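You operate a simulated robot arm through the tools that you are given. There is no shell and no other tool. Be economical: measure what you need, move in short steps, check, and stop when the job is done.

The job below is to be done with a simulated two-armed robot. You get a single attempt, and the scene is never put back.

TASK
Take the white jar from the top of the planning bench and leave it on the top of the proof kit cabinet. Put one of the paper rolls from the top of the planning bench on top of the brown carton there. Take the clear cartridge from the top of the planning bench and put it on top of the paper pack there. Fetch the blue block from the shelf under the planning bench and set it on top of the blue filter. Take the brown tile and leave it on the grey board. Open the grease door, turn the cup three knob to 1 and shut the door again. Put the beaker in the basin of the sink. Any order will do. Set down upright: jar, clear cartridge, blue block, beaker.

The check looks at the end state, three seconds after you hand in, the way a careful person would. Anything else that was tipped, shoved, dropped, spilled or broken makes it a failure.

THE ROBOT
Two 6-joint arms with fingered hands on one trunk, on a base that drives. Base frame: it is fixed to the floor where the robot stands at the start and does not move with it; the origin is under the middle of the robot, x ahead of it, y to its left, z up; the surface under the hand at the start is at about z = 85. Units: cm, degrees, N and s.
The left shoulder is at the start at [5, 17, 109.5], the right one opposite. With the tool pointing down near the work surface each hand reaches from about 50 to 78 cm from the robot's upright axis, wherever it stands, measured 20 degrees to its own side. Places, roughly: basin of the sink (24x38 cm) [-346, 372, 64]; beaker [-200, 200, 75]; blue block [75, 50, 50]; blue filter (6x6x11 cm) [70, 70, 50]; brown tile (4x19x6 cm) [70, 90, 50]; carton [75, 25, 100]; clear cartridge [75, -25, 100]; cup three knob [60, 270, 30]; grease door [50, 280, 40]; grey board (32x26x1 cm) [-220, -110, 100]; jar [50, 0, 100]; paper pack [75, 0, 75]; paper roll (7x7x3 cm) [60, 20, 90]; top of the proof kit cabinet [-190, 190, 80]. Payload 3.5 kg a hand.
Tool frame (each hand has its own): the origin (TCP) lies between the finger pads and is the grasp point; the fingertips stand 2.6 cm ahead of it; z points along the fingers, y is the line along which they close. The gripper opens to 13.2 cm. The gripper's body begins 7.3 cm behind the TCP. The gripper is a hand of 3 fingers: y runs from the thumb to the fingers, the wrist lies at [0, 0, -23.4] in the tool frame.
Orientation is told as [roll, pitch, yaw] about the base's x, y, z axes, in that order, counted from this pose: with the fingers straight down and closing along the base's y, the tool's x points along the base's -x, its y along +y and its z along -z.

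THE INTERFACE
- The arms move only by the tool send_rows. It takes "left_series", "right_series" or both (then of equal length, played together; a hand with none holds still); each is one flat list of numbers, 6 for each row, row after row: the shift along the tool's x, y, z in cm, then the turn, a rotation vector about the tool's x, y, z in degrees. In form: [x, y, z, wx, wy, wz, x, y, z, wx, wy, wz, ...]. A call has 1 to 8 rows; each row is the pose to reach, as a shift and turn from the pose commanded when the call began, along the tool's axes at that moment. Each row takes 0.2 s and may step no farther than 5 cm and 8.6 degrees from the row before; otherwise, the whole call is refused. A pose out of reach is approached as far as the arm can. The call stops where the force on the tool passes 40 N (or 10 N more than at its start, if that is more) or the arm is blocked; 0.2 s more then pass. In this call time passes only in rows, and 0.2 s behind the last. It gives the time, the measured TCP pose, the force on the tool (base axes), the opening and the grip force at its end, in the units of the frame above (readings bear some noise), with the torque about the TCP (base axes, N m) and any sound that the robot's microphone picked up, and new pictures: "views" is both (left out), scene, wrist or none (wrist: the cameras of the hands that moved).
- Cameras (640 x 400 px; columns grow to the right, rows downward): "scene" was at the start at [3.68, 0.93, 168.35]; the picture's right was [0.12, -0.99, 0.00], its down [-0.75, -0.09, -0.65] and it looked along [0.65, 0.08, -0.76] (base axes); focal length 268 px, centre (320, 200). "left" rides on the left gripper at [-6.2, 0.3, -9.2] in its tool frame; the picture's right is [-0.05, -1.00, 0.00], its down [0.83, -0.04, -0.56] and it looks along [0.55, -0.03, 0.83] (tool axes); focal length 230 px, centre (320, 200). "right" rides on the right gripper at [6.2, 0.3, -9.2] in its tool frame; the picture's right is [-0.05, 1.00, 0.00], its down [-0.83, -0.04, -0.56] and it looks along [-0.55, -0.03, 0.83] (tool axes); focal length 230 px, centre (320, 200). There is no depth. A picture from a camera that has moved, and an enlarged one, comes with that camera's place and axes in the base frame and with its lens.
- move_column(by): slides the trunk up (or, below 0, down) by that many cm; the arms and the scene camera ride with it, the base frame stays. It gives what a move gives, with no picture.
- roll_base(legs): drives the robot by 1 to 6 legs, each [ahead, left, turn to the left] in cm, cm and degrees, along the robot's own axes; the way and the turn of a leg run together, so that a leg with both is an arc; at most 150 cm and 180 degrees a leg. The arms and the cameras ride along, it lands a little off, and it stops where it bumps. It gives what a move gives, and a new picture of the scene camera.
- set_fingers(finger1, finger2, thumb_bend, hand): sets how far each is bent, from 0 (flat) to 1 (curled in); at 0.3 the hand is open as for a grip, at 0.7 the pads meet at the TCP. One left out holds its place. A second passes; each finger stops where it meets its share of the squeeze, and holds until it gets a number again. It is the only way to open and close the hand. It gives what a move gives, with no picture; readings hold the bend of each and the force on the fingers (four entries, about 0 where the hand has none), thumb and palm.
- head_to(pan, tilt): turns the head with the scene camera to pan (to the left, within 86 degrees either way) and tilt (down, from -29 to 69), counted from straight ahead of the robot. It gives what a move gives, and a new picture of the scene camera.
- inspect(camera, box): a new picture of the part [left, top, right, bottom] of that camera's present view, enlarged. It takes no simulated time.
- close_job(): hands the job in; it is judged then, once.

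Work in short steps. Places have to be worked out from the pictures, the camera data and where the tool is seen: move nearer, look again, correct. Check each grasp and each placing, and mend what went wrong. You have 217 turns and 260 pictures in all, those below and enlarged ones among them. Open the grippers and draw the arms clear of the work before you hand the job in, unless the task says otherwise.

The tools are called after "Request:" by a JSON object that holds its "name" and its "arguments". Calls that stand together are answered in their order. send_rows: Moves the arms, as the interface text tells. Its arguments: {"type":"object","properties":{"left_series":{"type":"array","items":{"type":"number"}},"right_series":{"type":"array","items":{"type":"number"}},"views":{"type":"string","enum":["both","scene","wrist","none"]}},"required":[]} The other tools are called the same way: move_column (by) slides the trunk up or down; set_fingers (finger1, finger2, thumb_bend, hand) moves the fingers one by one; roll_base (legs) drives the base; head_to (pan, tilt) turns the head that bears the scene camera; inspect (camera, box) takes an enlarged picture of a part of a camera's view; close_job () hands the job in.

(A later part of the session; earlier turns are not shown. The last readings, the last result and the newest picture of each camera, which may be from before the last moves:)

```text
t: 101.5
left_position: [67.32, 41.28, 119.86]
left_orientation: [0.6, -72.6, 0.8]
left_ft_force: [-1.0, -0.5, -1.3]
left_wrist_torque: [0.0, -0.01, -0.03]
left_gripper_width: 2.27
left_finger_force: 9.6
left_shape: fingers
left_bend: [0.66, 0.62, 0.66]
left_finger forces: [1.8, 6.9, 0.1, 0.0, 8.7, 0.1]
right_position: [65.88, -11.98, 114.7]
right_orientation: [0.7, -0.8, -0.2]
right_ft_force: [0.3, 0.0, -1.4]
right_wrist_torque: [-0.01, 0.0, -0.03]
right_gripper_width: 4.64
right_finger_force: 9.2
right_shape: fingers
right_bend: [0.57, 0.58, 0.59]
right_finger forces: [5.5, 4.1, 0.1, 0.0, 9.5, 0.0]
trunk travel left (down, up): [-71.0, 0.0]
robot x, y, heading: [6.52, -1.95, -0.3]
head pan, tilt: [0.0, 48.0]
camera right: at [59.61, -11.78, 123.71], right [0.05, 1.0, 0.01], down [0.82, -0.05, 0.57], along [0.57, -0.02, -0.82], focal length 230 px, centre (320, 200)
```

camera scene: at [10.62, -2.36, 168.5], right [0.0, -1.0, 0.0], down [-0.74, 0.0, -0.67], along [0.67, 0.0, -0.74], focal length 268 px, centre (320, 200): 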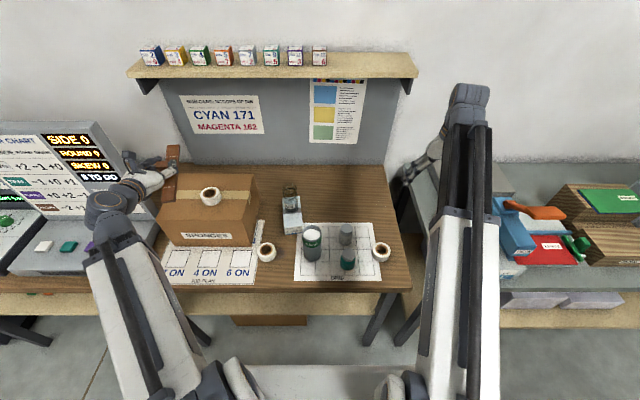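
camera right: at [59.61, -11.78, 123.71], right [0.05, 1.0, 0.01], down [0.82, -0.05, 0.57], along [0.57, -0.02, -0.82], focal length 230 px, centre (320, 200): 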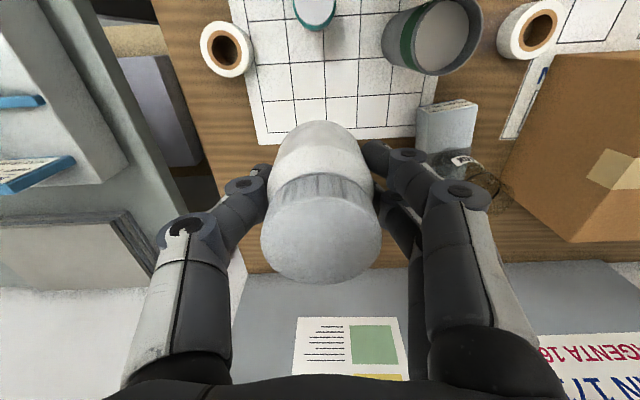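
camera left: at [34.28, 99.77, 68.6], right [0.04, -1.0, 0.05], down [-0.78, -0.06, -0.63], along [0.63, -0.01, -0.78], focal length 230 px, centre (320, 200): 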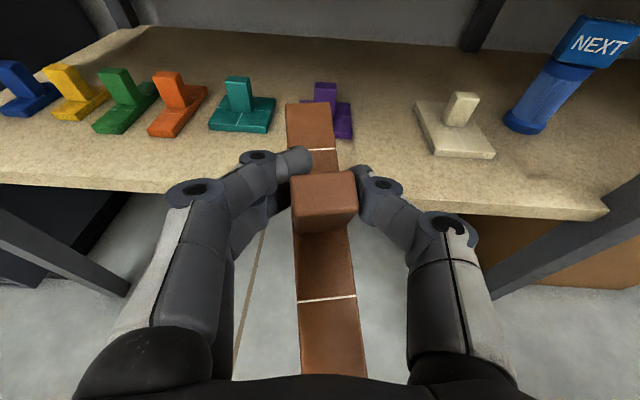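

Jar held upright. Now drive: back 22, left 160 along the aisle, looking left to survey.

Request:
{"name": "head_to", "arguments": {"pan": 80, "tilt": 25}}

Request:
{"name": "roll_base", "arguments": {"legs": [[-22, 0, 0], [0, 110, 0]]}}

```text
t: 103.1
left_position: [67.5, 41.24, 119.89]
left_orientation: [0.6, -72.6, 0.8]
left_ft_force: [-0.2, -0.3, -1.0]
left_wrist_torque: [0.0, 0.04, 0.01]
left_gripper_width: 2.26
left_finger_force: 8.1
left_shape: fingers
left_bend: [0.66, 0.62, 0.66]
left_finger forces: [1.9, 6.9, 0.1, 0.0, 8.8, 0.1]
right_position: [65.92, -12.07, 114.57]
right_orientation: [0.5, -0.9, -0.1]
right_ft_force: [0.2, -0.2, -1.7]
right_wrist_torque: [-0.01, 0.02, -0.02]
right_gripper_width: 4.66
right_finger_force: 10.1
right_shape: fingers
right_bend: [0.57, 0.58, 0.59]
right_finger forces: [5.5, 4.2, 0.0, 0.1, 9.5, 0.1]
trunk travel left (down, up): [-71.0, 0.0]
robot x, y, heading: [6.71, -2.42, -0.1]
head pan, tilt: [80.0, 25.0]
camera scene: at [4.36, 6.72, 171.97], right [0.98, -0.18, 0.0], down [-0.07, -0.42, -0.91], along [0.16, 0.89, -0.42], focal length 268 px, centre (320, 200)
```

scene: 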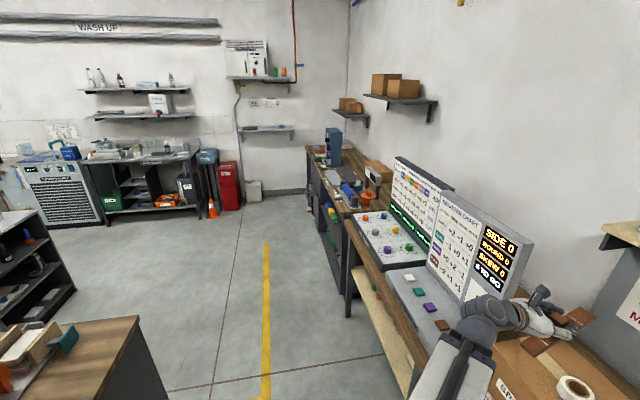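

```text
t: 110.0
left_position: [43.86, 152.43, 119.87]
left_orientation: [0.5, -72.6, 1.6]
left_ft_force: [0.4, -0.5, -1.6]
left_wrist_torque: [0.01, -0.05, 0.0]
left_gripper_width: 2.27
left_finger_force: 8.4
left_shape: fingers
left_bend: [0.66, 0.62, 0.66]
left_finger forces: [1.9, 6.8, 0.0, 0.0, 8.8, 0.1]
right_position: [43.12, 99.2, 114.54]
right_orientation: [0.5, -0.8, 0.6]
right_ft_force: [-0.8, -0.5, -1.4]
right_wrist_torque: [-0.03, 0.03, -0.02]
right_gripper_width: 4.68
right_finger_force: 9.9
right_shape: fingers
right_bend: [0.57, 0.58, 0.59]
right_finger forces: [5.4, 4.1, 0.0, 0.0, 9.6, 0.0]
trunk travel left (down, up): [-71.0, 0.0]
robot x, y, heading: [-16.5, 108.17, 0.5]
head pan, tilt: [80.0, 25.0]
camera scene: at [-18.7, 117.26, 171.97], right [0.99, -0.17, 0.0], down [-0.07, -0.42, -0.91], along [0.15, 0.89, -0.42], focal length 268 px, centre (320, 200)
```

scene: 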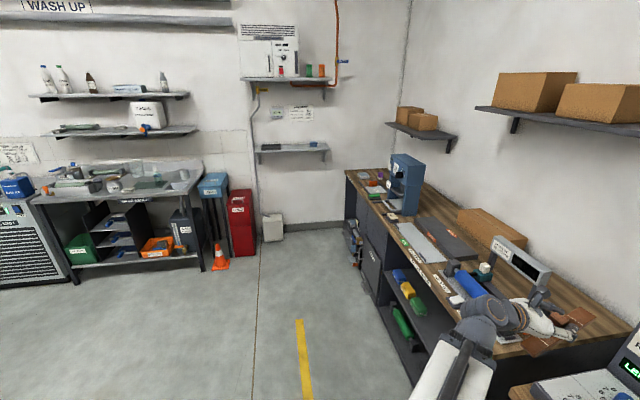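

Path clear. Continue left 50, then back 55, and look toward the cabinet.

Request:
{"name": "roll_base", "arguments": {"legs": [[0, 55, 0], [-50, 0, 0]]}}

Request:
{"name": "head_to", "arguments": {"pan": 86, "tilt": 35}}

```text
t: 115.7
left_position: [-5.45, 206.63, 119.9]
left_orientation: [0.6, -72.5, 0.8]
left_ft_force: [-0.1, -0.5, -0.5]
left_wrist_torque: [0.03, 0.01, -0.02]
left_gripper_width: 2.26
left_finger_force: 9.0
left_shape: fingers
left_bend: [0.66, 0.62, 0.66]
left_finger forces: [1.9, 7.0, 0.1, 0.0, 8.8, 0.1]
right_position: [-6.84, 153.32, 114.63]
right_orientation: [0.6, -0.8, -0.1]
right_ft_force: [-0.4, -0.2, -1.4]
right_wrist_torque: [0.0, 0.01, 0.01]
right_gripper_width: 4.67
right_finger_force: 9.1
right_shape: fingers
right_bend: [0.57, 0.58, 0.59]
right_finger forces: [5.5, 4.2, 0.0, 0.0, 9.5, 0.0]
trunk travel left (down, up): [-71.0, 0.0]
robot x, y, heading: [-65.92, 162.95, -0.1]
head pan, tilt: [80.0, 25.0]
camera scene: at [-68.5, 171.91, 171.97], right [0.98, -0.17, 0.0], down [-0.07, -0.42, -0.91], along [0.16, 0.89, -0.42], focal length 268 px, centre (320, 200)
```

scene: 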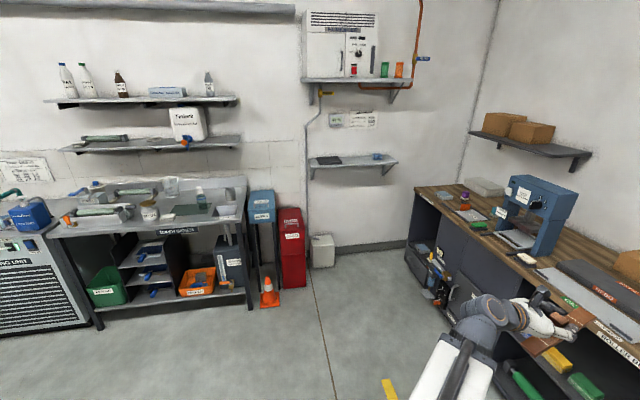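

```text
t: 116.4
left_position: [-5.45, 206.48, 119.9]
left_orientation: [0.6, -72.6, 0.9]
left_ft_force: [-0.4, 0.3, -0.5]
left_wrist_torque: [0.03, 0.03, -0.04]
left_gripper_width: 2.27
left_finger_force: 8.5
left_shape: fingers
left_bend: [0.66, 0.62, 0.66]
left_finger forces: [1.9, 7.0, 0.0, 0.1, 8.7, 0.1]
right_position: [-6.78, 153.34, 114.58]
right_orientation: [0.6, -0.9, 0.1]
right_ft_force: [-0.2, -0.1, -0.9]
right_wrist_torque: [0.02, 0.03, 0.03]
right_gripper_width: 4.66
right_finger_force: 9.6
right_shape: fingers
right_bend: [0.57, 0.58, 0.59]
right_finger forces: [5.5, 4.1, 0.0, 0.1, 9.5, 0.1]
trunk travel left (down, up): [-71.0, 0.0]
robot x, y, heading: [-66.12, 162.86, -0.1]
head pan, tilt: [85.9, 35.0]
camera scene: at [-69.4, 171.62, 170.4], right [1.0, -0.07, 0.0], down [-0.04, -0.57, -0.82], along [0.06, 0.82, -0.57], focal length 268 px, centre (320, 200)
```

scene: 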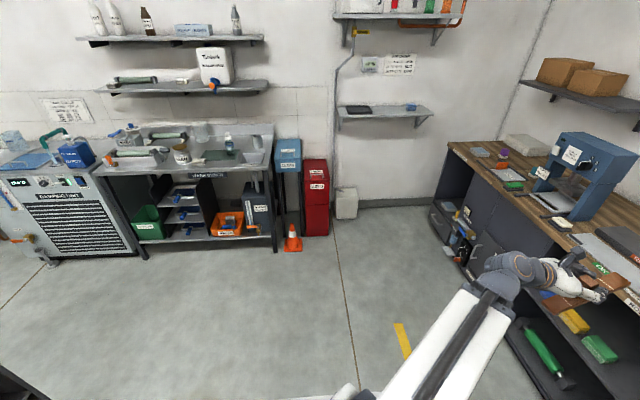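

Turn left 90° and look left again toward the cabinet.

Request:
{"name": "roll_base", "arguments": {"legs": [[0, 0, 90]]}}

```text
t: 120.7
left_position: [-110.54, 222.68, 119.9]
left_orientation: [0.5, -72.6, 91.7]
left_ft_force: [0.6, -0.4, -1.0]
left_wrist_torque: [-0.03, -0.03, -0.04]
left_gripper_width: 2.2
left_finger_force: 8.7
left_shape: fingers
left_bend: [0.66, 0.62, 0.66]
left_finger forces: [1.5, 6.8, 0.0, 0.0, 8.6, 0.0]
right_position: [-57.36, 222.2, 114.58]
right_orientation: [0.6, -0.8, 90.9]
right_ft_force: [0.3, -0.7, -1.5]
right_wrist_torque: [-0.02, 0.0, -0.01]
right_gripper_width: 4.64
right_finger_force: 9.5
right_shape: fingers
right_bend: [0.57, 0.58, 0.59]
right_finger forces: [5.5, 4.3, 0.0, 0.0, 9.4, 0.1]
trunk travel left (down, up): [-71.0, 0.0]
robot x, y, heading: [-66.03, 162.67, 90.8]
head pan, tilt: [85.9, 35.0]
camera scene: at [-74.81, 159.35, 170.4], right [0.06, 1.0, 0.0], down [0.57, -0.03, -0.82], along [-0.82, 0.05, -0.57], focal length 268 px, centre (320, 200)
```

scene: 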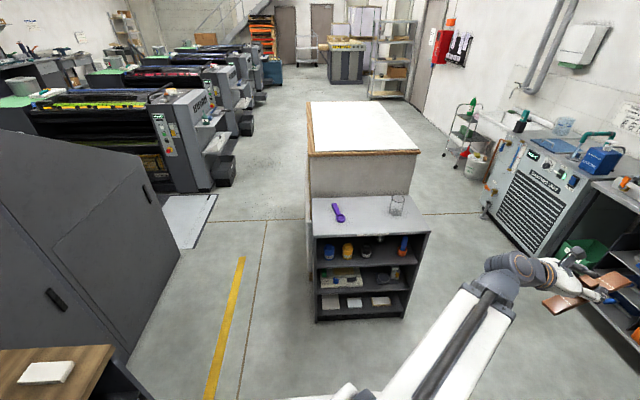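

I see the proof-kit cabinet (grey top with scoop and beaker): top ≈x −174…−207, y 162…221, z≈80. Turn another 90°, advance 50 and shift right 8.

Request:
{"name": "roll_base", "arguments": {"legs": [[0, 0, 89], [50, -10, 0]]}}

Request:
{"name": "head_to", "arguments": {"pan": -5, "tilt": 52}}

```text
t: 127.5
left_position: [-177.42, 130.41, 119.81]
left_orientation: [0.6, -72.5, -179.7]
left_ft_force: [-0.8, -0.1, -0.7]
left_wrist_torque: [-0.03, 0.01, -0.03]
left_gripper_width: 2.11
left_finger_force: 8.2
left_shape: fingers
left_bend: [0.66, 0.62, 0.66]
left_finger forces: [1.3, 6.9, 0.0, 0.0, 8.4, 0.1]
right_position: [-175.51, 183.55, 114.61]
right_orientation: [0.6, -0.7, 179.6]
right_ft_force: [-0.5, -1.0, -1.9]
right_wrist_torque: [0.02, 0.01, -0.01]
right_gripper_width: 4.6
right_finger_force: 9.7
right_shape: fingers
right_bend: [0.57, 0.58, 0.59]
right_finger forces: [5.5, 4.5, 0.0, 0.1, 9.3, 0.0]
trunk travel left (down, up): [-71.0, 0.0]
robot x, y, heading: [-116.12, 173.4, 179.1]
head pan, tilt: [85.9, 35.0]
camera scene: at [-113.27, 164.62, 170.4], right [-1.0, 0.08, 0.0], down [0.05, 0.57, -0.82], along [-0.07, -0.82, -0.57], focal length 268 px, centre (320, 200)
```

scene: 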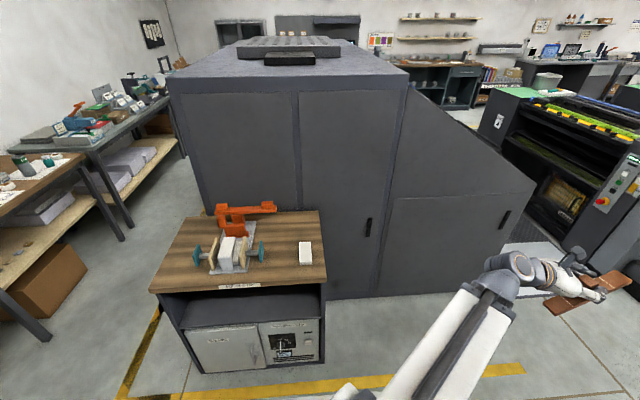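

```text
t: 129.1
left_position: [-177.28, 130.33, 119.79]
left_orientation: [0.5, -72.6, -179.6]
left_ft_force: [0.1, -0.2, -1.0]
left_wrist_torque: [0.0, -0.01, 0.0]
left_gripper_width: 2.1
left_finger_force: 7.9
left_shape: fingers
left_bend: [0.66, 0.61, 0.66]
left_finger forces: [1.3, 7.0, 0.1, 0.1, 8.3, 0.0]
right_position: [-175.56, 183.54, 114.47]
right_orientation: [0.5, -0.8, 179.5]
right_ft_force: [0.4, -0.6, -0.5]
right_wrist_torque: [0.03, -0.01, 0.0]
right_gripper_width: 4.62
right_finger_force: 9.4
right_shape: fingers
right_bend: [0.57, 0.58, 0.59]
right_finger forces: [5.3, 4.3, 0.0, 0.0, 9.3, 0.1]
trunk travel left (down, up): [-71.0, 0.0]
robot x, y, heading: [-116.08, 173.49, 179.1]
head pan, tilt: [-5.0, 52.0]
camera scene: at [-119.95, 174.11, 167.96], right [0.1, 1.0, 0.0], down [0.78, -0.08, -0.62], along [-0.61, 0.06, -0.79], focal length 268 px, centre (320, 200)
```

scene: 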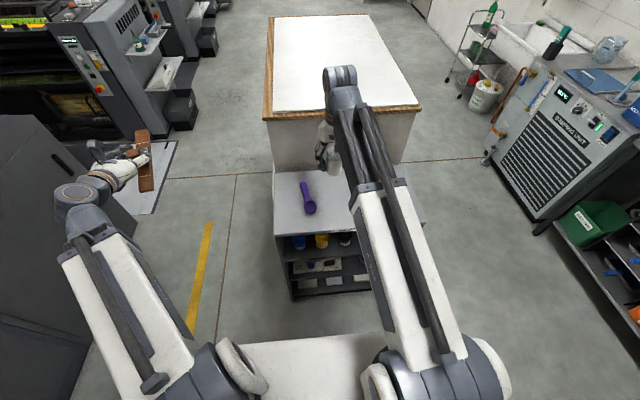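

Move the right hand forward/right over the cabinet at ≈[−183,191.5], lowering to z≈104, and look with the wrist camera.

Request:
{"name": "send_rows", "arguments": {"right_series": [-2, -2, 2, 0, 0, 0, -4, -4, 4, 0, 0, 0, -6, -6, 7, 0, 0, 0, -7.5, -8, 10, 0, 0, 0], "views": "wrist"}}

Request:
{"name": "set_fingers", "arguments": {"hand": "left", "finger1": 0.71, "finger2": 0.68, "thumb_bend": 0.71}}

```text
t: 130.1
left_position: [-177.36, 130.39, 119.87]
left_orientation: [0.7, -72.7, -179.6]
left_ft_force: [0.1, 0.3, -0.4]
left_wrist_torque: [-0.01, -0.05, -0.02]
left_gripper_width: 2.07
left_finger_force: 8.0
left_shape: fingers
left_bend: [0.66, 0.61, 0.66]
left_finger forces: [1.3, 7.0, 0.0, 0.0, 8.2, 0.0]
right_position: [-182.91, 191.42, 104.5]
right_orientation: [0.5, -0.8, 179.4]
right_ft_force: [0.0, -0.4, -1.3]
right_wrist_torque: [0.03, -0.01, 0.01]
right_gripper_width: 4.64
right_finger_force: 9.4
right_shape: fingers
right_bend: [0.57, 0.58, 0.59]
right_finger forces: [5.5, 4.5, 0.0, 0.1, 9.5, 0.0]
trunk travel left (down, up): [-71.0, 0.0]
robot x, y, heading: [-116.54, 173.4, 179.5]
head pan, tilt: [-5.0, 52.0]
camera right: at [-176.67, 191.08, 113.45], right [-0.06, -1.0, 0.01], down [-0.82, 0.06, 0.57], along [-0.57, 0.03, -0.82], focal length 230 px, centre (320, 200)
```

right: 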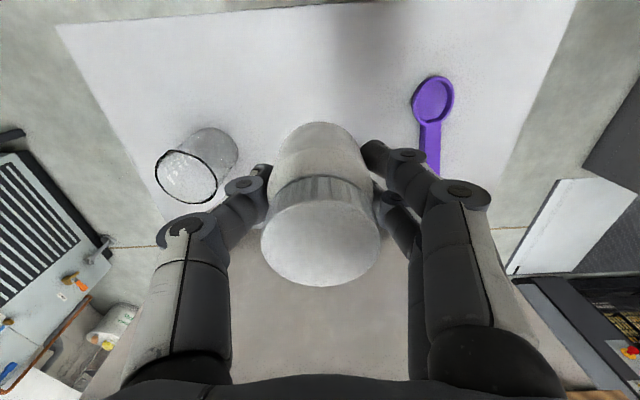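

```text
t: 131.1
left_position: [-177.38, 130.28, 119.9]
left_orientation: [0.5, -72.7, -179.6]
left_ft_force: [-0.1, 0.1, -1.1]
left_wrist_torque: [-0.03, -0.05, 0.0]
left_gripper_width: 1.6
left_finger_force: 9.2
left_shape: fingers
left_bend: [0.7, 0.61, 0.67]
left_finger forces: [2.3, 7.4, 0.0, 0.0, 9.0, 0.0]
right_position: [-182.89, 191.33, 104.37]
right_orientation: [0.5, -0.9, 179.5]
right_ft_force: [0.5, -0.3, -1.0]
right_wrist_torque: [0.01, -0.02, -0.03]
right_gripper_width: 4.62
right_finger_force: 9.5
right_shape: fingers
right_bend: [0.57, 0.58, 0.59]
right_finger forces: [5.5, 4.4, 0.0, 0.0, 9.3, 0.0]
trunk travel left (down, up): [-71.0, 0.0]
robot x, y, heading: [-116.41, 173.56, 179.5]
head pan, tilt: [-5.0, 52.0]
```

Beaker and scoop are well clear of the spot. Lower the jar to TCP 88.5 and then feel downward.

Request:
{"name": "send_rows", "arguments": {"right_series": [0, 0, 5, 0, 0, 0, 0, 0, 10, 0, 0, 0, 0, 0, 14, 0, 0, 0, 0, 0, 16, 0, 0, 0, 0, 0, 16.6, 0, 0, 0, 0, 0, 17.2, 0, 0, 0], "views": "wrist"}}

```text
t: 132.5
left_position: [-177.36, 130.3, 119.91]
left_orientation: [0.5, -72.6, -179.7]
left_ft_force: [0.5, 0.2, -1.7]
left_wrist_torque: [0.0, -0.06, 0.01]
left_gripper_width: 1.58
left_finger_force: 9.2
left_shape: fingers
left_bend: [0.7, 0.61, 0.67]
left_finger forces: [2.2, 7.5, 0.0, 0.0, 9.0, 0.1]
right_position: [-183.26, 191.42, 87.21]
right_orientation: [0.7, -0.9, 179.5]
right_ft_force: [-0.1, 0.1, -0.4]
right_wrist_torque: [0.01, 0.0, 0.02]
right_gripper_width: 4.63
right_finger_force: 9.6
right_shape: fingers
right_bend: [0.57, 0.58, 0.59]
right_finger forces: [5.5, 4.5, 0.0, 0.0, 9.3, 0.0]
trunk travel left (down, up): [-71.0, 0.0]
robot x, y, heading: [-116.16, 173.32, 179.3]
head pan, tilt: [-5.0, 52.0]
camera right: at [-177.01, 191.03, 96.34], right [-0.06, -1.0, 0.01], down [-0.82, 0.06, 0.57], along [-0.57, 0.03, -0.82], focal length 230 px, centre (320, 200)
```

right: 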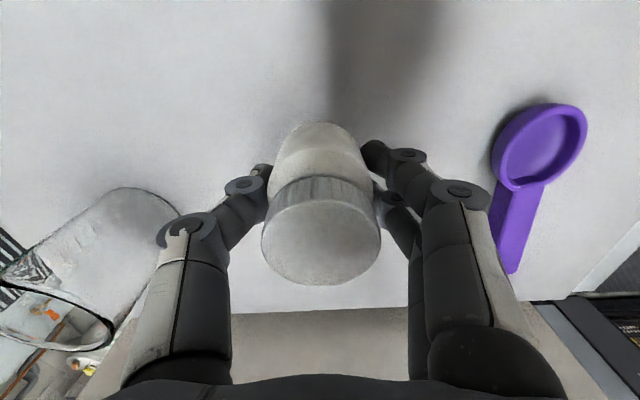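

No contact yet; continue down in 0.5 cm steps.

Request:
{"name": "send_rows", "arguments": {"right_series": [0, 0, 0.6, 0, 0, 0, 0, 0, 1.2, 0, 0, 0, 0, 0, 1.7, 0, 0, 0, 0, 0, 2.2, 0, 0, 0, 0, 0, 2.6, 0, 0, 0, 0, 0, 3, 0, 0, 0, 0, 0, 3.4, 0, 0, 0], "views": "none"}}

```text
t: 134.1
left_position: [-177.4, 130.27, 119.95]
left_orientation: [0.5, -72.6, -179.6]
left_ft_force: [-0.9, -0.3, -1.2]
left_wrist_torque: [0.03, -0.04, 0.02]
left_gripper_width: 1.58
left_finger_force: 9.9
left_shape: fingers
left_bend: [0.7, 0.61, 0.67]
left_finger forces: [2.3, 7.5, 0.0, 0.0, 9.0, 0.1]
right_position: [-183.22, 191.26, 83.91]
right_orientation: [0.6, -0.8, 179.5]
right_ft_force: [-0.2, -0.5, -1.6]
right_wrist_torque: [-0.01, 0.02, 0.0]
right_gripper_width: 4.6
right_finger_force: 9.2
right_shape: fingers
right_bend: [0.57, 0.58, 0.59]
right_finger forces: [5.5, 4.6, 0.1, 0.1, 9.3, 0.0]
trunk travel left (down, up): [-71.0, 0.0]
robot x, y, heading: [-116.08, 173.36, 179.3]
head pan, tilt: [-5.0, 52.0]
```

Still no contact; continue.

Request:
{"name": "send_rows", "arguments": {"right_series": [0, 0, 0.4, 0, 0, 0, 0, 0, 0.8, 0, 0, 0, 0, 0, 1.2, 0, 0, 0, 0, 0, 1.6, 0, 0, 0, 0, 0, 2, 0, 0, 0, 0, 0, 2.4, 0, 0, 0, 0, 0, 2.8, 0, 0, 0], "views": "wrist"}}

```text
t: 135.1
left_position: [-177.14, 130.3, 119.95]
left_orientation: [0.5, -72.7, -179.5]
left_ft_force: [-0.1, 0.8, -1.3]
left_wrist_torque: [-0.01, -0.03, 0.0]
left_gripper_width: 1.6
left_finger_force: 9.8
left_shape: fingers
left_bend: [0.7, 0.61, 0.67]
left_finger forces: [2.3, 7.5, 0.0, 0.0, 9.0, 0.1]
right_position: [-183.36, 191.26, 83.22]
right_orientation: [0.5, -1.2, 179.5]
right_ft_force: [4.5, -0.9, 20.0]
right_wrist_torque: [0.18, -0.14, -0.02]
right_gripper_width: 4.61
right_finger_force: 16.1
right_shape: fingers
right_bend: [0.59, 0.6, 0.61]
right_finger forces: [8.4, 5.8, 0.1, 0.1, 17.6, 0.0]
trunk travel left (down, up): [-71.0, 0.0]
robot x, y, heading: [-116.46, 173.18, 179.5]
head pan, tilt: [-5.0, 52.0]
stopped in row 4 (right hand): the force on the tool passed its limit at 45 N (the readings are from after the stop); the commanded pose is now the measured one
camera right: at [-177.12, 190.96, 92.18], right [-0.06, -1.0, 0.01], down [-0.82, 0.06, 0.57], along [-0.57, 0.03, -0.82], focal length 230 px, centre (320, 200)
```

right: 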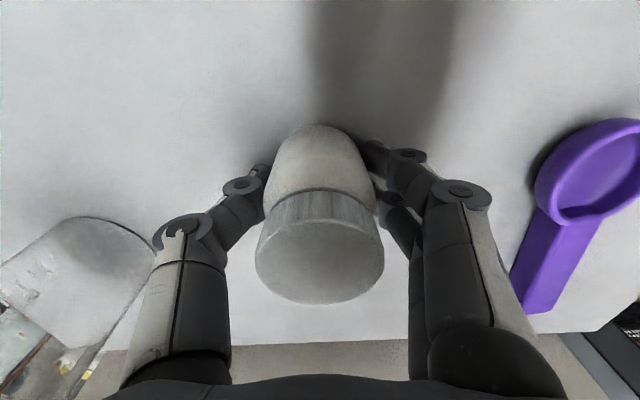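

Contact. Ease 0.3, open moderately, retreat up 22 cm.

Request:
{"name": "send_rows", "arguments": {"right_series": [0, 0, -0.3, 0, 0, 0], "views": "none"}}

Request:
{"name": "set_fingers", "arguments": {"hand": "right", "finger1": 0.45, "finger2": 0.45, "thumb_bend": 0.45}}

Request:
{"name": "send_rows", "arguments": {"right_series": [0, 0, -3, 0, 0, 0, 0, 0, -7.5, 0, 0, 0, 0, 0, -12, 0, 0, 0, 0, 0, -16.5, 0, 0, 0, 0, 0, -21, 0, 0, 0, 0, 0, -25, 0, 0, 0], "views": "both"}}

```text
t: 135.5
left_position: [-177.35, 130.33, 119.81]
left_orientation: [0.5, -72.6, -179.5]
left_ft_force: [0.7, 0.1, -1.7]
left_wrist_torque: [0.0, 0.01, 0.0]
left_gripper_width: 1.57
left_finger_force: 9.4
left_shape: fingers
left_bend: [0.7, 0.61, 0.67]
left_finger forces: [2.3, 7.5, 0.1, 0.0, 9.0, 0.1]
right_position: [-183.43, 191.34, 83.21]
right_orientation: [0.5, -1.2, 179.4]
right_ft_force: [1.5, -0.6, 7.7]
right_wrist_torque: [0.03, -0.01, 0.0]
right_gripper_width: 4.62
right_finger_force: 10.9
right_shape: fingers
right_bend: [0.59, 0.6, 0.61]
right_finger forces: [6.2, 5.6, 0.0, 0.0, 10.1, 0.0]
trunk travel left (down, up): [-71.0, 0.0]
robot x, y, heading: [-116.02, 173.61, 179.3]
head pan, tilt: [-5.0, 52.0]
```

```text
t: 136.5
left_position: [-177.3, 130.31, 119.74]
left_orientation: [0.6, -72.6, -179.6]
left_ft_force: [-0.2, -0.2, -1.3]
left_wrist_torque: [0.02, -0.05, -0.02]
left_gripper_width: 1.59
left_finger_force: 9.4
left_shape: fingers
left_bend: [0.7, 0.61, 0.67]
left_finger forces: [2.4, 7.6, 0.1, 0.0, 9.0, 0.0]
right_position: [-183.41, 191.17, 83.34]
right_orientation: [0.4, -1.1, 179.4]
right_ft_force: [0.5, -2.7, 7.1]
right_wrist_torque: [0.26, -0.07, -0.08]
right_gripper_width: 8.21
right_finger_force: 3.4
right_shape: fingers
right_bend: [0.45, 0.45, 0.46]
right_finger forces: [0.0, 0.0, 0.1, 0.0, 6.7, 0.0]
trunk travel left (down, up): [-71.0, 0.0]
robot x, y, heading: [-116.48, 173.68, 179.4]
head pan, tilt: [-5.0, 52.0]
```

```text
t: 137.9
left_position: [-177.31, 130.43, 119.92]
left_orientation: [0.4, -72.7, -179.6]
left_ft_force: [-0.3, 0.2, -0.7]
left_wrist_torque: [0.02, -0.05, -0.01]
left_gripper_width: 1.58
left_finger_force: 9.3
left_shape: fingers
left_bend: [0.7, 0.61, 0.67]
left_finger forces: [2.3, 7.5, 0.1, 0.2, 9.1, 0.0]
right_position: [-183.26, 191.58, 107.98]
right_orientation: [0.5, -1.0, 179.5]
right_ft_force: [-0.4, -1.1, -0.6]
right_wrist_torque: [-0.01, 0.0, 0.03]
right_gripper_width: 8.4
right_finger_force: 0.0
right_shape: fingers
right_bend: [0.45, 0.45, 0.45]
right_finger forces: [0.1, 0.1, 0.0, 0.0, 0.1, 0.0]
trunk travel left (down, up): [-71.0, 0.0]
robot x, y, heading: [-116.0, 173.67, 179.5]
head pan, tilt: [-5.0, 52.0]
camera scene: at [-119.92, 174.11, 167.95], right [0.1, 1.0, 0.0], down [0.78, -0.08, -0.62], along [-0.61, 0.06, -0.79], focal length 268 px, centre (320, 200)
camera right: at [-176.95, 191.29, 117.02], right [-0.06, -1.0, 0.01], down [-0.82, 0.06, 0.57], along [-0.57, 0.03, -0.82], focal length 230 px, centre (320, 200)
```

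scene: 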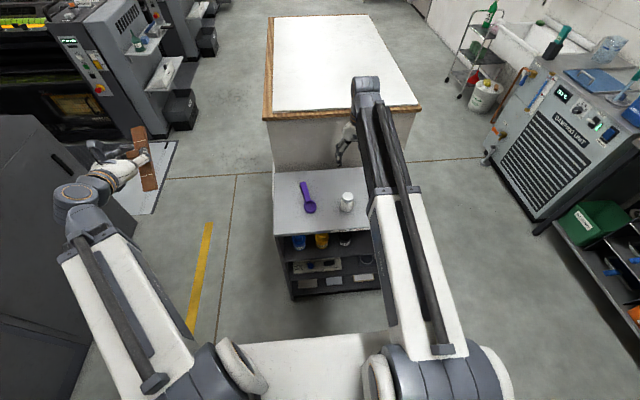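
right: 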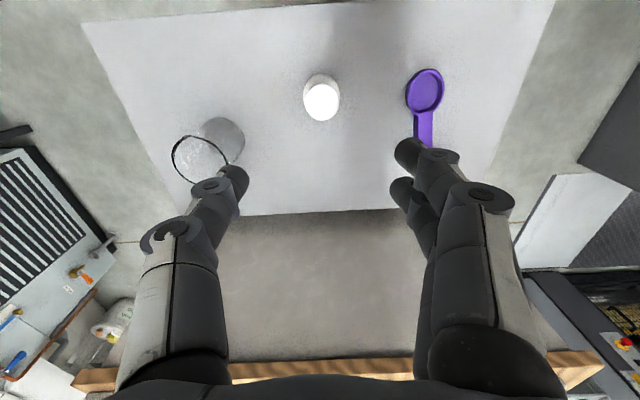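

Jar stands fine. Beaker at ≈[−189,208], rim z≈88.5, ø≈7.3. Shift base 8 ahead and 12 right to reach it; open the right hand fully.

Request:
{"name": "roll_base", "arguments": {"legs": [[6, -14, 0]]}}

Request:
{"name": "set_fingers", "arguments": {"hand": "right", "finger1": 0.3, "finger2": 0.3, "thumb_bend": 0.3}}

Request:
{"name": "send_rows", "arguments": {"right_series": [0, 0, 2, 0, 0, 0], "views": "wrist"}}

```text
t: 139.3
left_position: [-183.31, 144.52, 119.87]
left_orientation: [0.7, -72.6, -179.8]
left_ft_force: [0.0, -0.3, -0.4]
left_wrist_torque: [0.06, 0.0, 0.01]
left_gripper_width: 1.57
left_finger_force: 9.2
left_shape: fingers
left_bend: [0.7, 0.61, 0.67]
left_finger forces: [2.2, 7.5, 0.0, 0.0, 9.1, 0.0]
right_position: [-189.3, 205.76, 107.91]
right_orientation: [0.5, -1.1, 179.7]
right_ft_force: [0.1, 0.0, -0.5]
right_wrist_torque: [-0.03, 0.03, 0.02]
right_gripper_width: 8.4
right_finger_force: 0.0
right_shape: fingers
right_bend: [0.45, 0.45, 0.45]
right_finger forces: [0.0, 0.1, 0.0, 0.0, 0.1, 0.0]
trunk travel left (down, up): [-71.0, 0.0]
robot x, y, heading: [-122.19, 187.51, 179.5]
head pan, tilt: [-5.0, 52.0]
camera scene: at [-125.94, 188.39, 167.95], right [0.1, 1.0, 0.0], down [0.78, -0.08, -0.62], along [-0.61, 0.06, -0.79], focal length 268 px, centre (320, 200)
```

scene: 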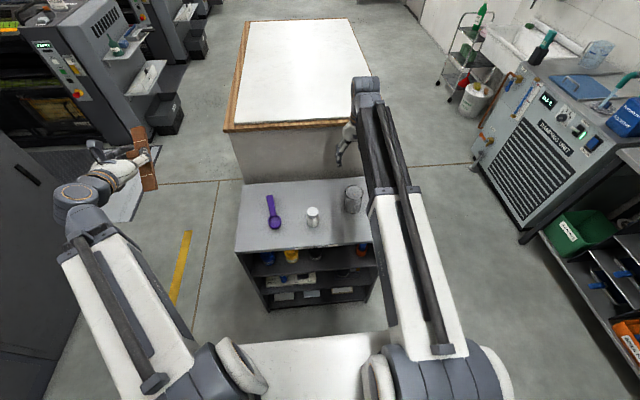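

```text
t: 140.3
left_position: [-183.17, 144.34, 119.69]
left_orientation: [0.5, -72.6, -179.5]
left_ft_force: [-0.5, 0.1, -1.0]
left_wrist_torque: [0.01, -0.04, 0.0]
left_gripper_width: 1.58
left_finger_force: 9.3
left_shape: fingers
left_bend: [0.7, 0.61, 0.67]
left_finger forces: [2.2, 7.4, 0.0, 0.1, 9.1, 0.0]
right_position: [-189.24, 205.68, 108.04]
right_orientation: [0.5, -1.2, 179.7]
right_ft_force: [-0.5, 1.3, -0.1]
right_wrist_torque: [0.02, 0.04, 0.0]
right_gripper_width: 13.38
right_finger_force: 0.0
right_shape: fingers
right_bend: [0.3, 0.3, 0.3]
right_finger forces: [0.0, 0.0, 0.1, 0.1, 0.0, 0.0]
trunk travel left (down, up): [-71.0, 0.0]
robot x, y, heading: [-122.24, 187.78, 179.5]
head pan, tilt: [-5.0, 52.0]
```

```text
t: 140.7
left_position: [-183.2, 144.39, 119.9]
left_orientation: [0.4, -72.5, -179.6]
left_ft_force: [-0.2, -1.3, -1.0]
left_wrist_torque: [-0.01, 0.0, 0.03]
left_gripper_width: 1.59
left_finger_force: 9.7
left_shape: fingers
left_bend: [0.7, 0.61, 0.67]
left_finger forces: [2.1, 7.5, 0.0, 0.1, 9.0, 0.1]
right_position: [-189.34, 205.6, 106.07]
right_orientation: [0.5, -1.1, 179.6]
right_ft_force: [0.4, -0.4, 0.3]
right_wrist_torque: [0.02, 0.02, 0.02]
right_gripper_width: 13.38
right_finger_force: 0.2
right_shape: fingers
right_bend: [0.3, 0.3, 0.3]
right_finger forces: [0.1, 0.0, 0.0, 0.0, 0.1, 0.0]
trunk travel left (down, up): [-71.0, 0.0]
robot x, y, heading: [-122.46, 187.73, 179.7]
head pan, tilt: [-5.0, 52.0]
camera right: at [-183.04, 205.27, 114.96], right [-0.06, -1.0, 0.01], down [-0.82, 0.05, 0.57], along [-0.57, 0.03, -0.82], focal length 230 px, centre (320, 200)
```

right: 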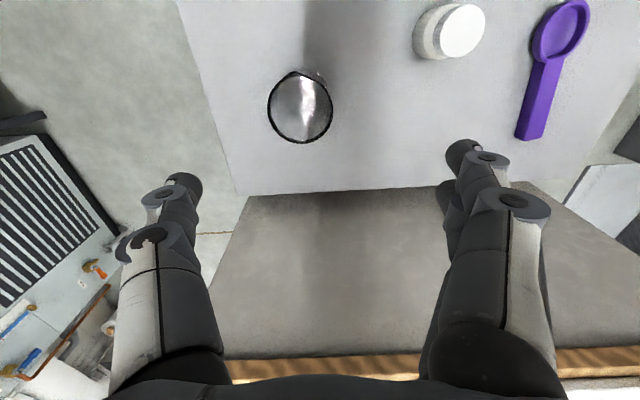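

Beaker rim centre at [−188.9,207.6]. Align and descend to z≈84.6.

Request:
{"name": "send_rows", "arguments": {"right_series": [0.3, -2, 0, 0, 0, 0, 0.3, -2, 5, 0, 0, 0, 0.3, -2, 10, 0, 0, 0, 0.3, -2, 14, 0, 0, 0, 0.3, -2, 18, 0, 0, 0, 0.3, -2, 21.4, 0, 0, 0], "views": "wrist"}}

```text
t: 142.1
left_position: [-183.26, 144.43, 119.9]
left_orientation: [0.5, -72.6, -179.5]
left_ft_force: [0.1, -0.2, -0.7]
left_wrist_torque: [0.01, -0.07, -0.01]
left_gripper_width: 1.57
left_finger_force: 9.9
left_shape: fingers
left_bend: [0.7, 0.61, 0.67]
left_finger forces: [2.2, 7.5, 0.0, 0.0, 9.0, 0.0]
right_position: [-189.2, 207.7, 84.31]
right_orientation: [0.4, -1.2, 179.6]
right_ft_force: [0.4, 0.2, -0.3]
right_wrist_torque: [0.03, 0.0, 0.02]
right_gripper_width: 13.41
right_finger_force: 0.4
right_shape: fingers
right_bend: [0.3, 0.3, 0.3]
right_finger forces: [0.0, 0.0, 0.0, 0.0, 0.3, 0.0]
trunk travel left (down, up): [-71.0, 0.0]
robot x, y, heading: [-122.57, 187.77, 179.6]
head pan, tilt: [-5.0, 52.0]
camera right: at [-183.02, 207.32, 93.36], right [-0.06, -1.0, 0.01], down [-0.82, 0.05, 0.57], along [-0.57, 0.03, -0.82], focal length 230 px, centre (320, 200)
```

right: 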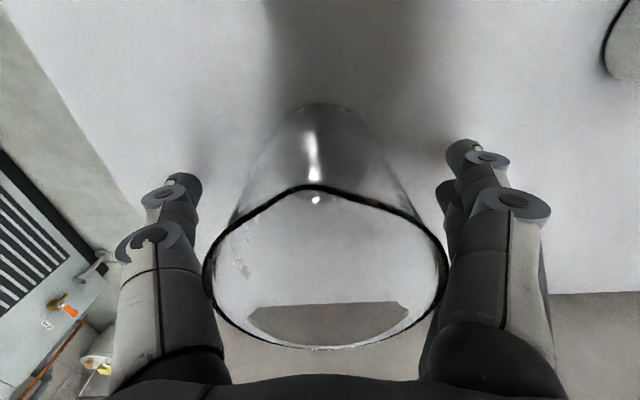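

Beaker is between the fingers. Close gently.

Request:
{"name": "set_fingers", "arguments": {"hand": "right", "finger1": 0.54, "finger2": 0.54, "thumb_bend": 0.54}}

Request:
{"name": "send_rows", "arguments": {"right_series": [0, 0, -1, 0, 0, 0, 0, 0, -4, 0, 0, 0], "views": "wrist"}}

```text
t: 143.1
left_position: [-183.18, 144.29, 119.76]
left_orientation: [0.5, -72.6, -179.5]
left_ft_force: [0.7, 0.0, -2.0]
left_wrist_torque: [0.0, 0.01, 0.01]
left_gripper_width: 1.59
left_finger_force: 9.1
left_shape: fingers
left_bend: [0.7, 0.61, 0.67]
left_finger forces: [2.2, 7.5, 0.0, 0.1, 9.1, 0.0]
right_position: [-189.4, 207.55, 84.34]
right_orientation: [0.6, -1.1, 179.5]
right_ft_force: [0.5, -0.7, 4.3]
right_wrist_torque: [0.01, 0.02, -0.03]
right_gripper_width: 6.81
right_finger_force: 26.6
right_shape: fingers
right_bend: [0.53, 0.53, 0.54]
right_finger forces: [12.7, 14.8, 0.1, 0.0, 25.4, 0.0]
trunk travel left (down, up): [-71.0, 0.0]
robot x, y, heading: [-122.43, 187.6, 179.3]
head pan, tilt: [-5.0, 52.0]
```

```text
t: 143.7
left_position: [-183.29, 144.4, 119.91]
left_orientation: [0.5, -72.7, -179.6]
left_ft_force: [-0.8, 0.6, -0.9]
left_wrist_torque: [0.02, 0.0, 0.03]
left_gripper_width: 1.59
left_finger_force: 9.6
left_shape: fingers
left_bend: [0.7, 0.61, 0.67]
left_finger forces: [2.3, 7.6, 0.1, 0.0, 9.0, 0.0]
right_position: [-189.0, 207.61, 88.55]
right_orientation: [0.5, -1.1, 179.6]
right_ft_force: [0.2, 0.6, -0.3]
right_wrist_torque: [0.0, 0.01, -0.01]
right_gripper_width: 6.82
right_finger_force: 24.8
right_shape: fingers
right_bend: [0.53, 0.53, 0.54]
right_finger forces: [11.6, 13.3, 0.0, 0.1, 24.7, 0.1]
trunk travel left (down, up): [-71.0, 0.0]
robot x, y, heading: [-122.05, 187.73, 179.6]
head pan, tilt: [-5.0, 52.0]
camera right: at [-182.85, 207.34, 97.51], right [-0.06, -1.0, 0.01], down [-0.82, 0.05, 0.57], along [-0.57, 0.03, -0.82], focal length 230 px, centre (320, 200)
```

right: 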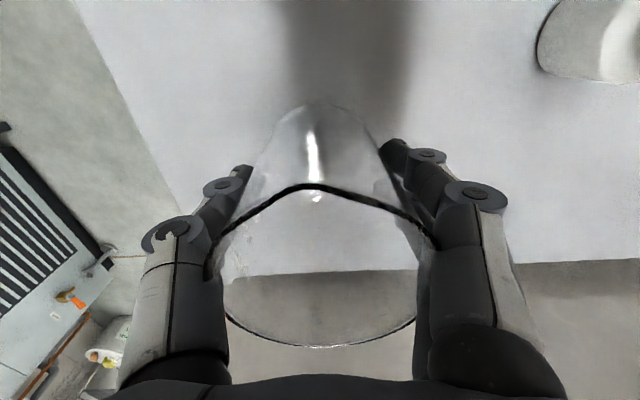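

Lifted, but 25 N squeeze is hard for glass; ease to ~0.515.

Request:
{"name": "set_fingers", "arguments": {"hand": "right", "finger1": 0.515, "finger2": 0.515, "thumb_bend": 0.52}}

Request:
{"name": "send_rows", "arguments": {"right_series": [0, 0, -4, 0, 0, 0, 0, 0, -9, 0, 0, 0, 0, 0, -14, 0, 0, 0, 0, 0, -19, 0, 0, 0, 0, 0, -24, 0, 0, 0], "views": "wrist"}}

```text
t: 144.7
left_position: [-183.25, 144.38, 119.81]
left_orientation: [0.5, -72.6, -179.5]
left_ft_force: [-0.2, 0.5, -1.0]
left_wrist_torque: [-0.01, 0.0, 0.04]
left_gripper_width: 1.59
left_finger_force: 9.5
left_shape: fingers
left_bend: [0.7, 0.61, 0.67]
left_finger forces: [2.2, 7.4, 0.0, 0.1, 8.9, 0.0]
right_position: [-189.09, 207.56, 88.47]
right_orientation: [0.5, -1.1, 179.6]
right_ft_force: [-0.6, -0.2, -1.6]
right_wrist_torque: [0.0, 0.0, 0.01]
right_gripper_width: 7.16
right_finger_force: 20.5
right_shape: fingers
right_bend: [0.51, 0.51, 0.52]
right_finger forces: [9.7, 11.1, 0.0, 0.0, 20.6, 0.0]
trunk travel left (down, up): [-71.0, 0.0]
robot x, y, heading: [-122.45, 187.41, 179.4]
head pan, tilt: [-5.0, 52.0]
```

```text
t: 145.9
left_position: [-183.27, 144.3, 119.77]
left_orientation: [0.5, -72.6, -179.5]
left_ft_force: [-0.8, 0.5, -1.4]
left_wrist_torque: [0.03, 0.0, 0.03]
left_gripper_width: 1.58
left_finger_force: 10.1
left_shape: fingers
left_bend: [0.7, 0.61, 0.67]
left_finger forces: [2.3, 7.5, 0.0, 0.0, 8.9, 0.0]
right_position: [-188.88, 207.69, 112.69]
right_orientation: [0.4, -1.1, 179.6]
right_ft_force: [-0.1, 0.4, -1.2]
right_wrist_torque: [0.02, 0.02, 0.01]
right_gripper_width: 7.17
right_finger_force: 18.8
right_shape: fingers
right_bend: [0.51, 0.51, 0.52]
right_finger forces: [9.0, 10.8, 0.0, 0.0, 19.4, 0.0]
trunk travel left (down, up): [-71.0, 0.0]
robot x, y, heading: [-122.37, 187.45, 179.4]
head pan, tilt: [-5.0, 52.0]
camera right: at [-182.55, 207.37, 121.69], right [-0.06, -1.0, 0.01], down [-0.82, 0.05, 0.57], along [-0.57, 0.03, -0.82], focal length 230 px, centre (320, 200)
```

right: 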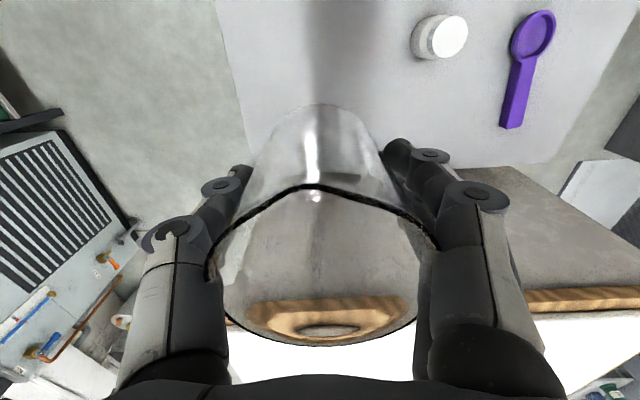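

Beaker held. Route to the sink: sidestep right 78 to y≈266, then advance along −x between the white table and the damping unit; look around first.

Request:
{"name": "roll_base", "arguments": {"legs": [[0, -76, 0], [60, 0, 0]]}}

Request:
{"name": "head_to", "arguments": {"pan": -40, "tilt": 30}}

```text
t: 153.0
left_position: [-241.26, 222.58, 119.84]
left_orientation: [0.6, -72.6, 179.8]
left_ft_force: [-0.4, 1.0, -0.6]
left_wrist_torque: [-0.03, -0.01, 0.02]
left_gripper_width: 1.56
left_finger_force: 9.3
left_shape: fingers
left_bend: [0.7, 0.61, 0.67]
left_finger forces: [2.2, 7.4, 0.0, 0.0, 9.0, 0.0]
right_position: [-246.15, 285.96, 112.57]
right_orientation: [0.5, -1.1, 178.9]
right_ft_force: [0.1, -0.2, -1.1]
right_wrist_torque: [-0.01, -0.02, -0.03]
right_gripper_width: 7.15
right_finger_force: 19.1
right_shape: fingers
right_bend: [0.51, 0.51, 0.52]
right_finger forces: [8.8, 10.6, 0.0, 0.1, 19.3, 0.1]
trunk travel left (down, up): [-71.0, 0.0]
robot x, y, heading: [-179.73, 265.35, 179.0]
head pan, tilt: [-5.0, 52.0]
camera scene: at [-183.36, 265.76, 167.95], right [0.11, 0.99, 0.0], down [0.78, -0.09, -0.62], along [-0.61, 0.07, -0.79], focal length 268 px, centre (320, 200)
```

scene: 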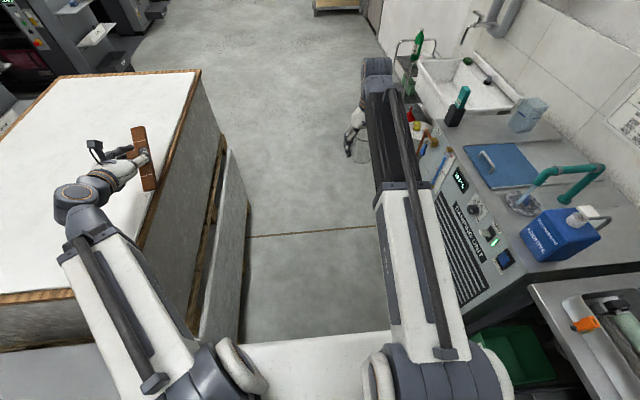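

```text
t: 154.0
left_position: [-241.16, 222.57, 119.74]
left_orientation: [0.5, -72.5, 179.8]
left_ft_force: [0.5, 0.9, -0.7]
left_wrist_torque: [0.0, 0.03, 0.01]
left_gripper_width: 1.55
left_finger_force: 9.1
left_shape: fingers
left_bend: [0.7, 0.61, 0.67]
left_finger forces: [2.2, 7.5, 0.1, 0.0, 9.0, 0.0]
right_position: [-246.01, 286.04, 112.65]
right_orientation: [0.5, -1.2, 178.8]
right_ft_force: [0.1, -0.5, -0.8]
right_wrist_torque: [-0.01, -0.01, -0.02]
right_gripper_width: 7.15
right_finger_force: 19.0
right_shape: fingers
right_bend: [0.51, 0.51, 0.52]
right_finger forces: [8.8, 10.6, 0.1, 0.0, 19.2, 0.0]
trunk travel left (down, up): [-71.0, 0.0]
robot x, y, heading: [-179.62, 265.07, 178.8]
head pan, tilt: [-40.0, 30.0]
camera scene: at [-182.63, 270.9, 171.17], right [0.66, 0.75, 0.0], down [0.38, -0.33, -0.87], along [-0.65, 0.57, -0.5], focal length 268 px, centre (320, 200)
```

scene: 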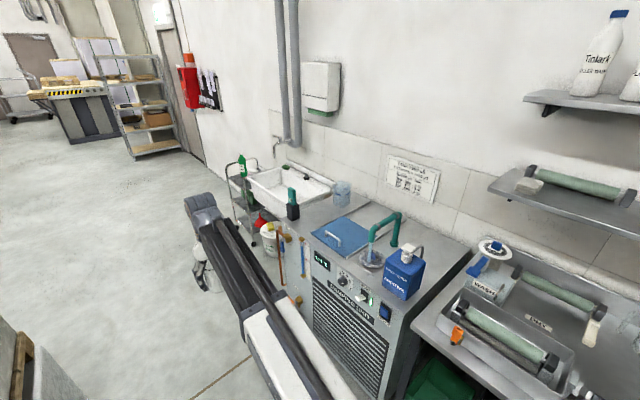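

Zoom in on the sink.

Request:
{"name": "inspect", "arguments": {"camera": "scene", "box": [216, 130, 376, 230]}}

```text
4.00 times, centred on (296, 180) of scene
camera zoom: at [-182.63, 270.9, 171.17], right [0.66, 0.75, 0.0], down [0.38, -0.33, -0.87], along [-0.65, 0.57, -0.5], focal length 1070 px, centre (416, 280)
```

zoom: 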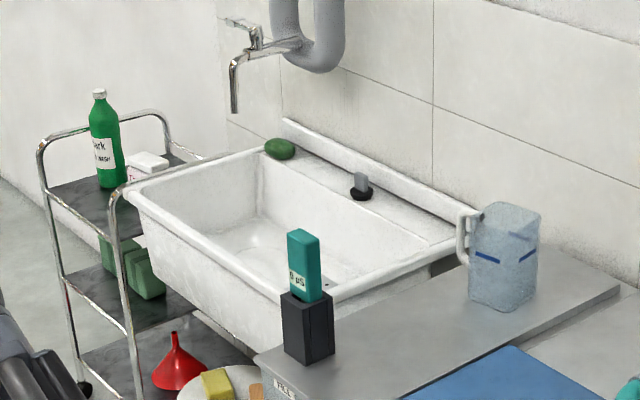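

The sink trough spans roughly x −355…−300, y 350…385, with a trolley left of it. Advance 152, turn right 89°.

Request:
{"name": "roll_base", "arguments": {"legs": [[80, 0, 0], [72, 0, 0], [0, 0, -89]]}}

Request:
{"name": "head_to", "arguments": {"pan": -5, "tilt": 40}}

```text
t: 165.6
left_position: [-372.24, 329.87, 119.75]
left_orientation: [0.4, -72.5, 89.1]
left_ft_force: [0.6, -0.2, -0.7]
left_wrist_torque: [-0.05, -0.03, -0.01]
left_gripper_width: 1.47
left_finger_force: 8.4
left_shape: fingers
left_bend: [0.7, 0.61, 0.67]
left_finger forces: [1.6, 7.3, 0.0, 0.0, 8.6, 0.1]
right_position: [-308.73, 333.94, 112.56]
right_orientation: [0.5, -1.0, 88.4]
right_ft_force: [0.4, -0.2, -1.1]
right_wrist_torque: [-0.03, 0.01, 0.02]
right_gripper_width: 7.09
right_finger_force: 17.2
right_shape: fingers
right_bend: [0.51, 0.51, 0.52]
right_finger forces: [6.9, 10.2, 0.1, 0.0, 17.0, 0.1]
trunk travel left (down, up): [-71.0, 0.0]
robot x, y, heading: [-330.5, 268.13, 88.2]
head pan, tilt: [-40.0, 30.0]
camera scene: at [-324.59, 270.63, 171.17], right [0.75, -0.67, 0.0], down [-0.33, -0.37, -0.87], along [0.58, 0.65, -0.5], focal length 268 px, centre (320, 200)
```

scene: 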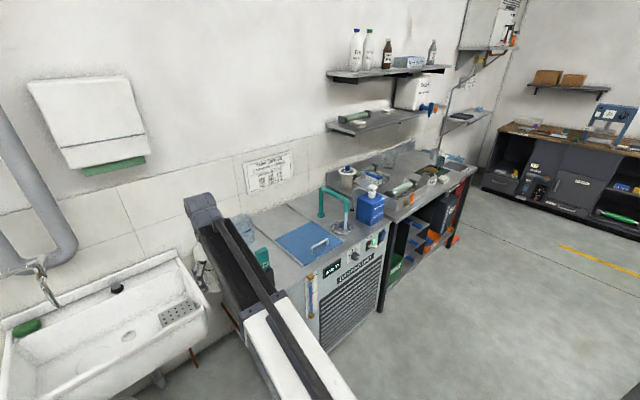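

```text
t: 166.6
left_position: [-372.31, 329.66, 119.92]
left_orientation: [0.5, -72.6, 89.1]
left_ft_force: [0.0, -0.3, -1.3]
left_wrist_torque: [-0.03, 0.0, 0.03]
left_gripper_width: 1.51
left_finger_force: 9.1
left_shape: fingers
left_bend: [0.7, 0.61, 0.67]
left_finger forces: [1.6, 7.3, 0.0, 0.0, 8.6, 0.0]
right_position: [-308.86, 333.96, 112.56]
right_orientation: [0.5, -1.1, 88.3]
right_ft_force: [0.5, -0.1, -1.0]
right_wrist_torque: [0.0, -0.02, -0.01]
right_gripper_width: 7.1
right_finger_force: 16.6
right_shape: fingers
right_bend: [0.51, 0.51, 0.52]
right_finger forces: [7.0, 10.2, 0.0, 0.0, 17.0, 0.1]
trunk travel left (down, up): [-71.0, 0.0]
robot x, y, heading: [-330.49, 268.06, 88.6]
head pan, tilt: [-5.0, 40.0]
camera scene: at [-329.62, 272.33, 169.64], right [0.99, -0.12, 0.0], down [-0.08, -0.64, -0.77], along [0.09, 0.76, -0.64], focal length 268 px, centre (320, 200)
```

scene: 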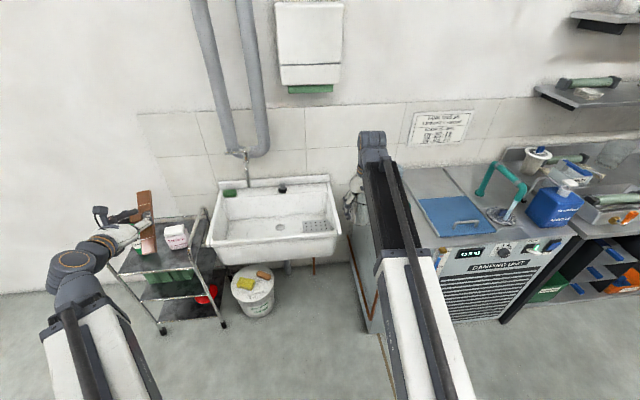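

Sink rim z≈77, basin centre ≈[−341,372]; faucet tip near [−351,372,97], so I aim at x≈−332. Approach: 40 ahead, 10 left.

Request:
{"name": "roll_base", "arguments": {"legs": [[38, 10, 0]]}}

Request:
{"name": "send_rows", "arguments": {"right_series": [0, 0, 0.5, 0, 0, 0], "views": "wrist"}}

```text
t: 169.0
left_position: [-381.11, 367.95, 119.73]
left_orientation: [0.5, -72.7, 89.1]
left_ft_force: [-0.9, 0.1, -1.4]
left_wrist_torque: [0.0, 0.02, 0.0]
left_gripper_width: 1.49
left_finger_force: 8.6
left_shape: fingers
left_bend: [0.7, 0.61, 0.67]
left_finger forces: [1.6, 7.3, 0.1, 0.0, 8.6, 0.0]
right_position: [-317.49, 372.06, 112.52]
right_orientation: [0.5, -1.0, 88.1]
right_ft_force: [0.1, 0.5, 0.0]
right_wrist_torque: [-0.01, 0.03, -0.04]
right_gripper_width: 7.1
right_finger_force: 16.9
right_shape: fingers
right_bend: [0.51, 0.51, 0.52]
right_finger forces: [6.8, 10.2, 0.1, 0.0, 16.9, 0.0]
trunk travel left (down, up): [-71.0, 0.0]
robot x, y, heading: [-339.39, 306.04, 87.9]
head pan, tilt: [-5.0, 40.0]
camera scene: at [-338.54, 310.5, 169.63], right [0.99, -0.12, 0.0], down [-0.08, -0.64, -0.77], along [0.09, 0.76, -0.64], focal length 268 px, centre (320, 200)
```

scene: 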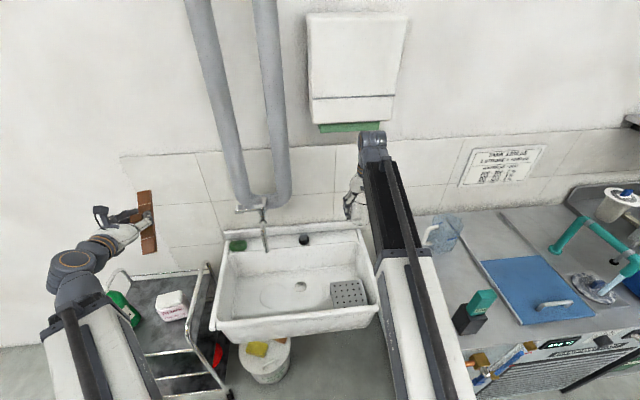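

```text
t: 169.4
left_position: [-380.99, 367.97, 119.88]
left_orientation: [0.4, -72.6, 89.0]
left_ft_force: [-0.2, -0.2, -1.3]
left_wrist_torque: [-0.06, -0.05, 0.0]
left_gripper_width: 1.5
left_finger_force: 8.9
left_shape: fingers
left_bend: [0.7, 0.61, 0.67]
left_finger forces: [1.6, 7.3, 0.0, 0.0, 8.7, 0.0]
right_position: [-317.58, 372.1, 112.12]
right_orientation: [0.6, -1.1, 88.2]
right_ft_force: [0.1, -0.2, -1.5]
right_wrist_torque: [-0.01, -0.03, 0.0]
right_gripper_width: 7.11
right_finger_force: 17.4
right_shape: fingers
right_bend: [0.51, 0.51, 0.52]
right_finger forces: [6.8, 10.3, 0.0, 0.0, 16.9, 0.0]
trunk travel left (down, up): [-71.0, 0.0]
robot x, y, heading: [-339.55, 305.88, 88.1]
head pan, tilt: [-5.0, 40.0]
camera right: at [-318.05, 365.66, 121.08], right [-1.0, 0.08, 0.01], down [0.07, 0.82, 0.57], along [0.04, 0.57, -0.82], focal length 230 px, centre (320, 200)
```

right: 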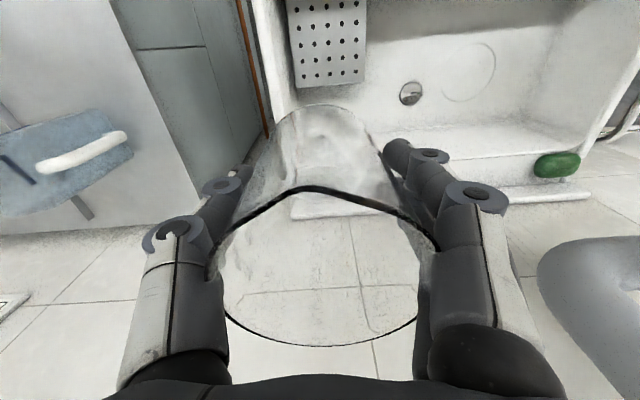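

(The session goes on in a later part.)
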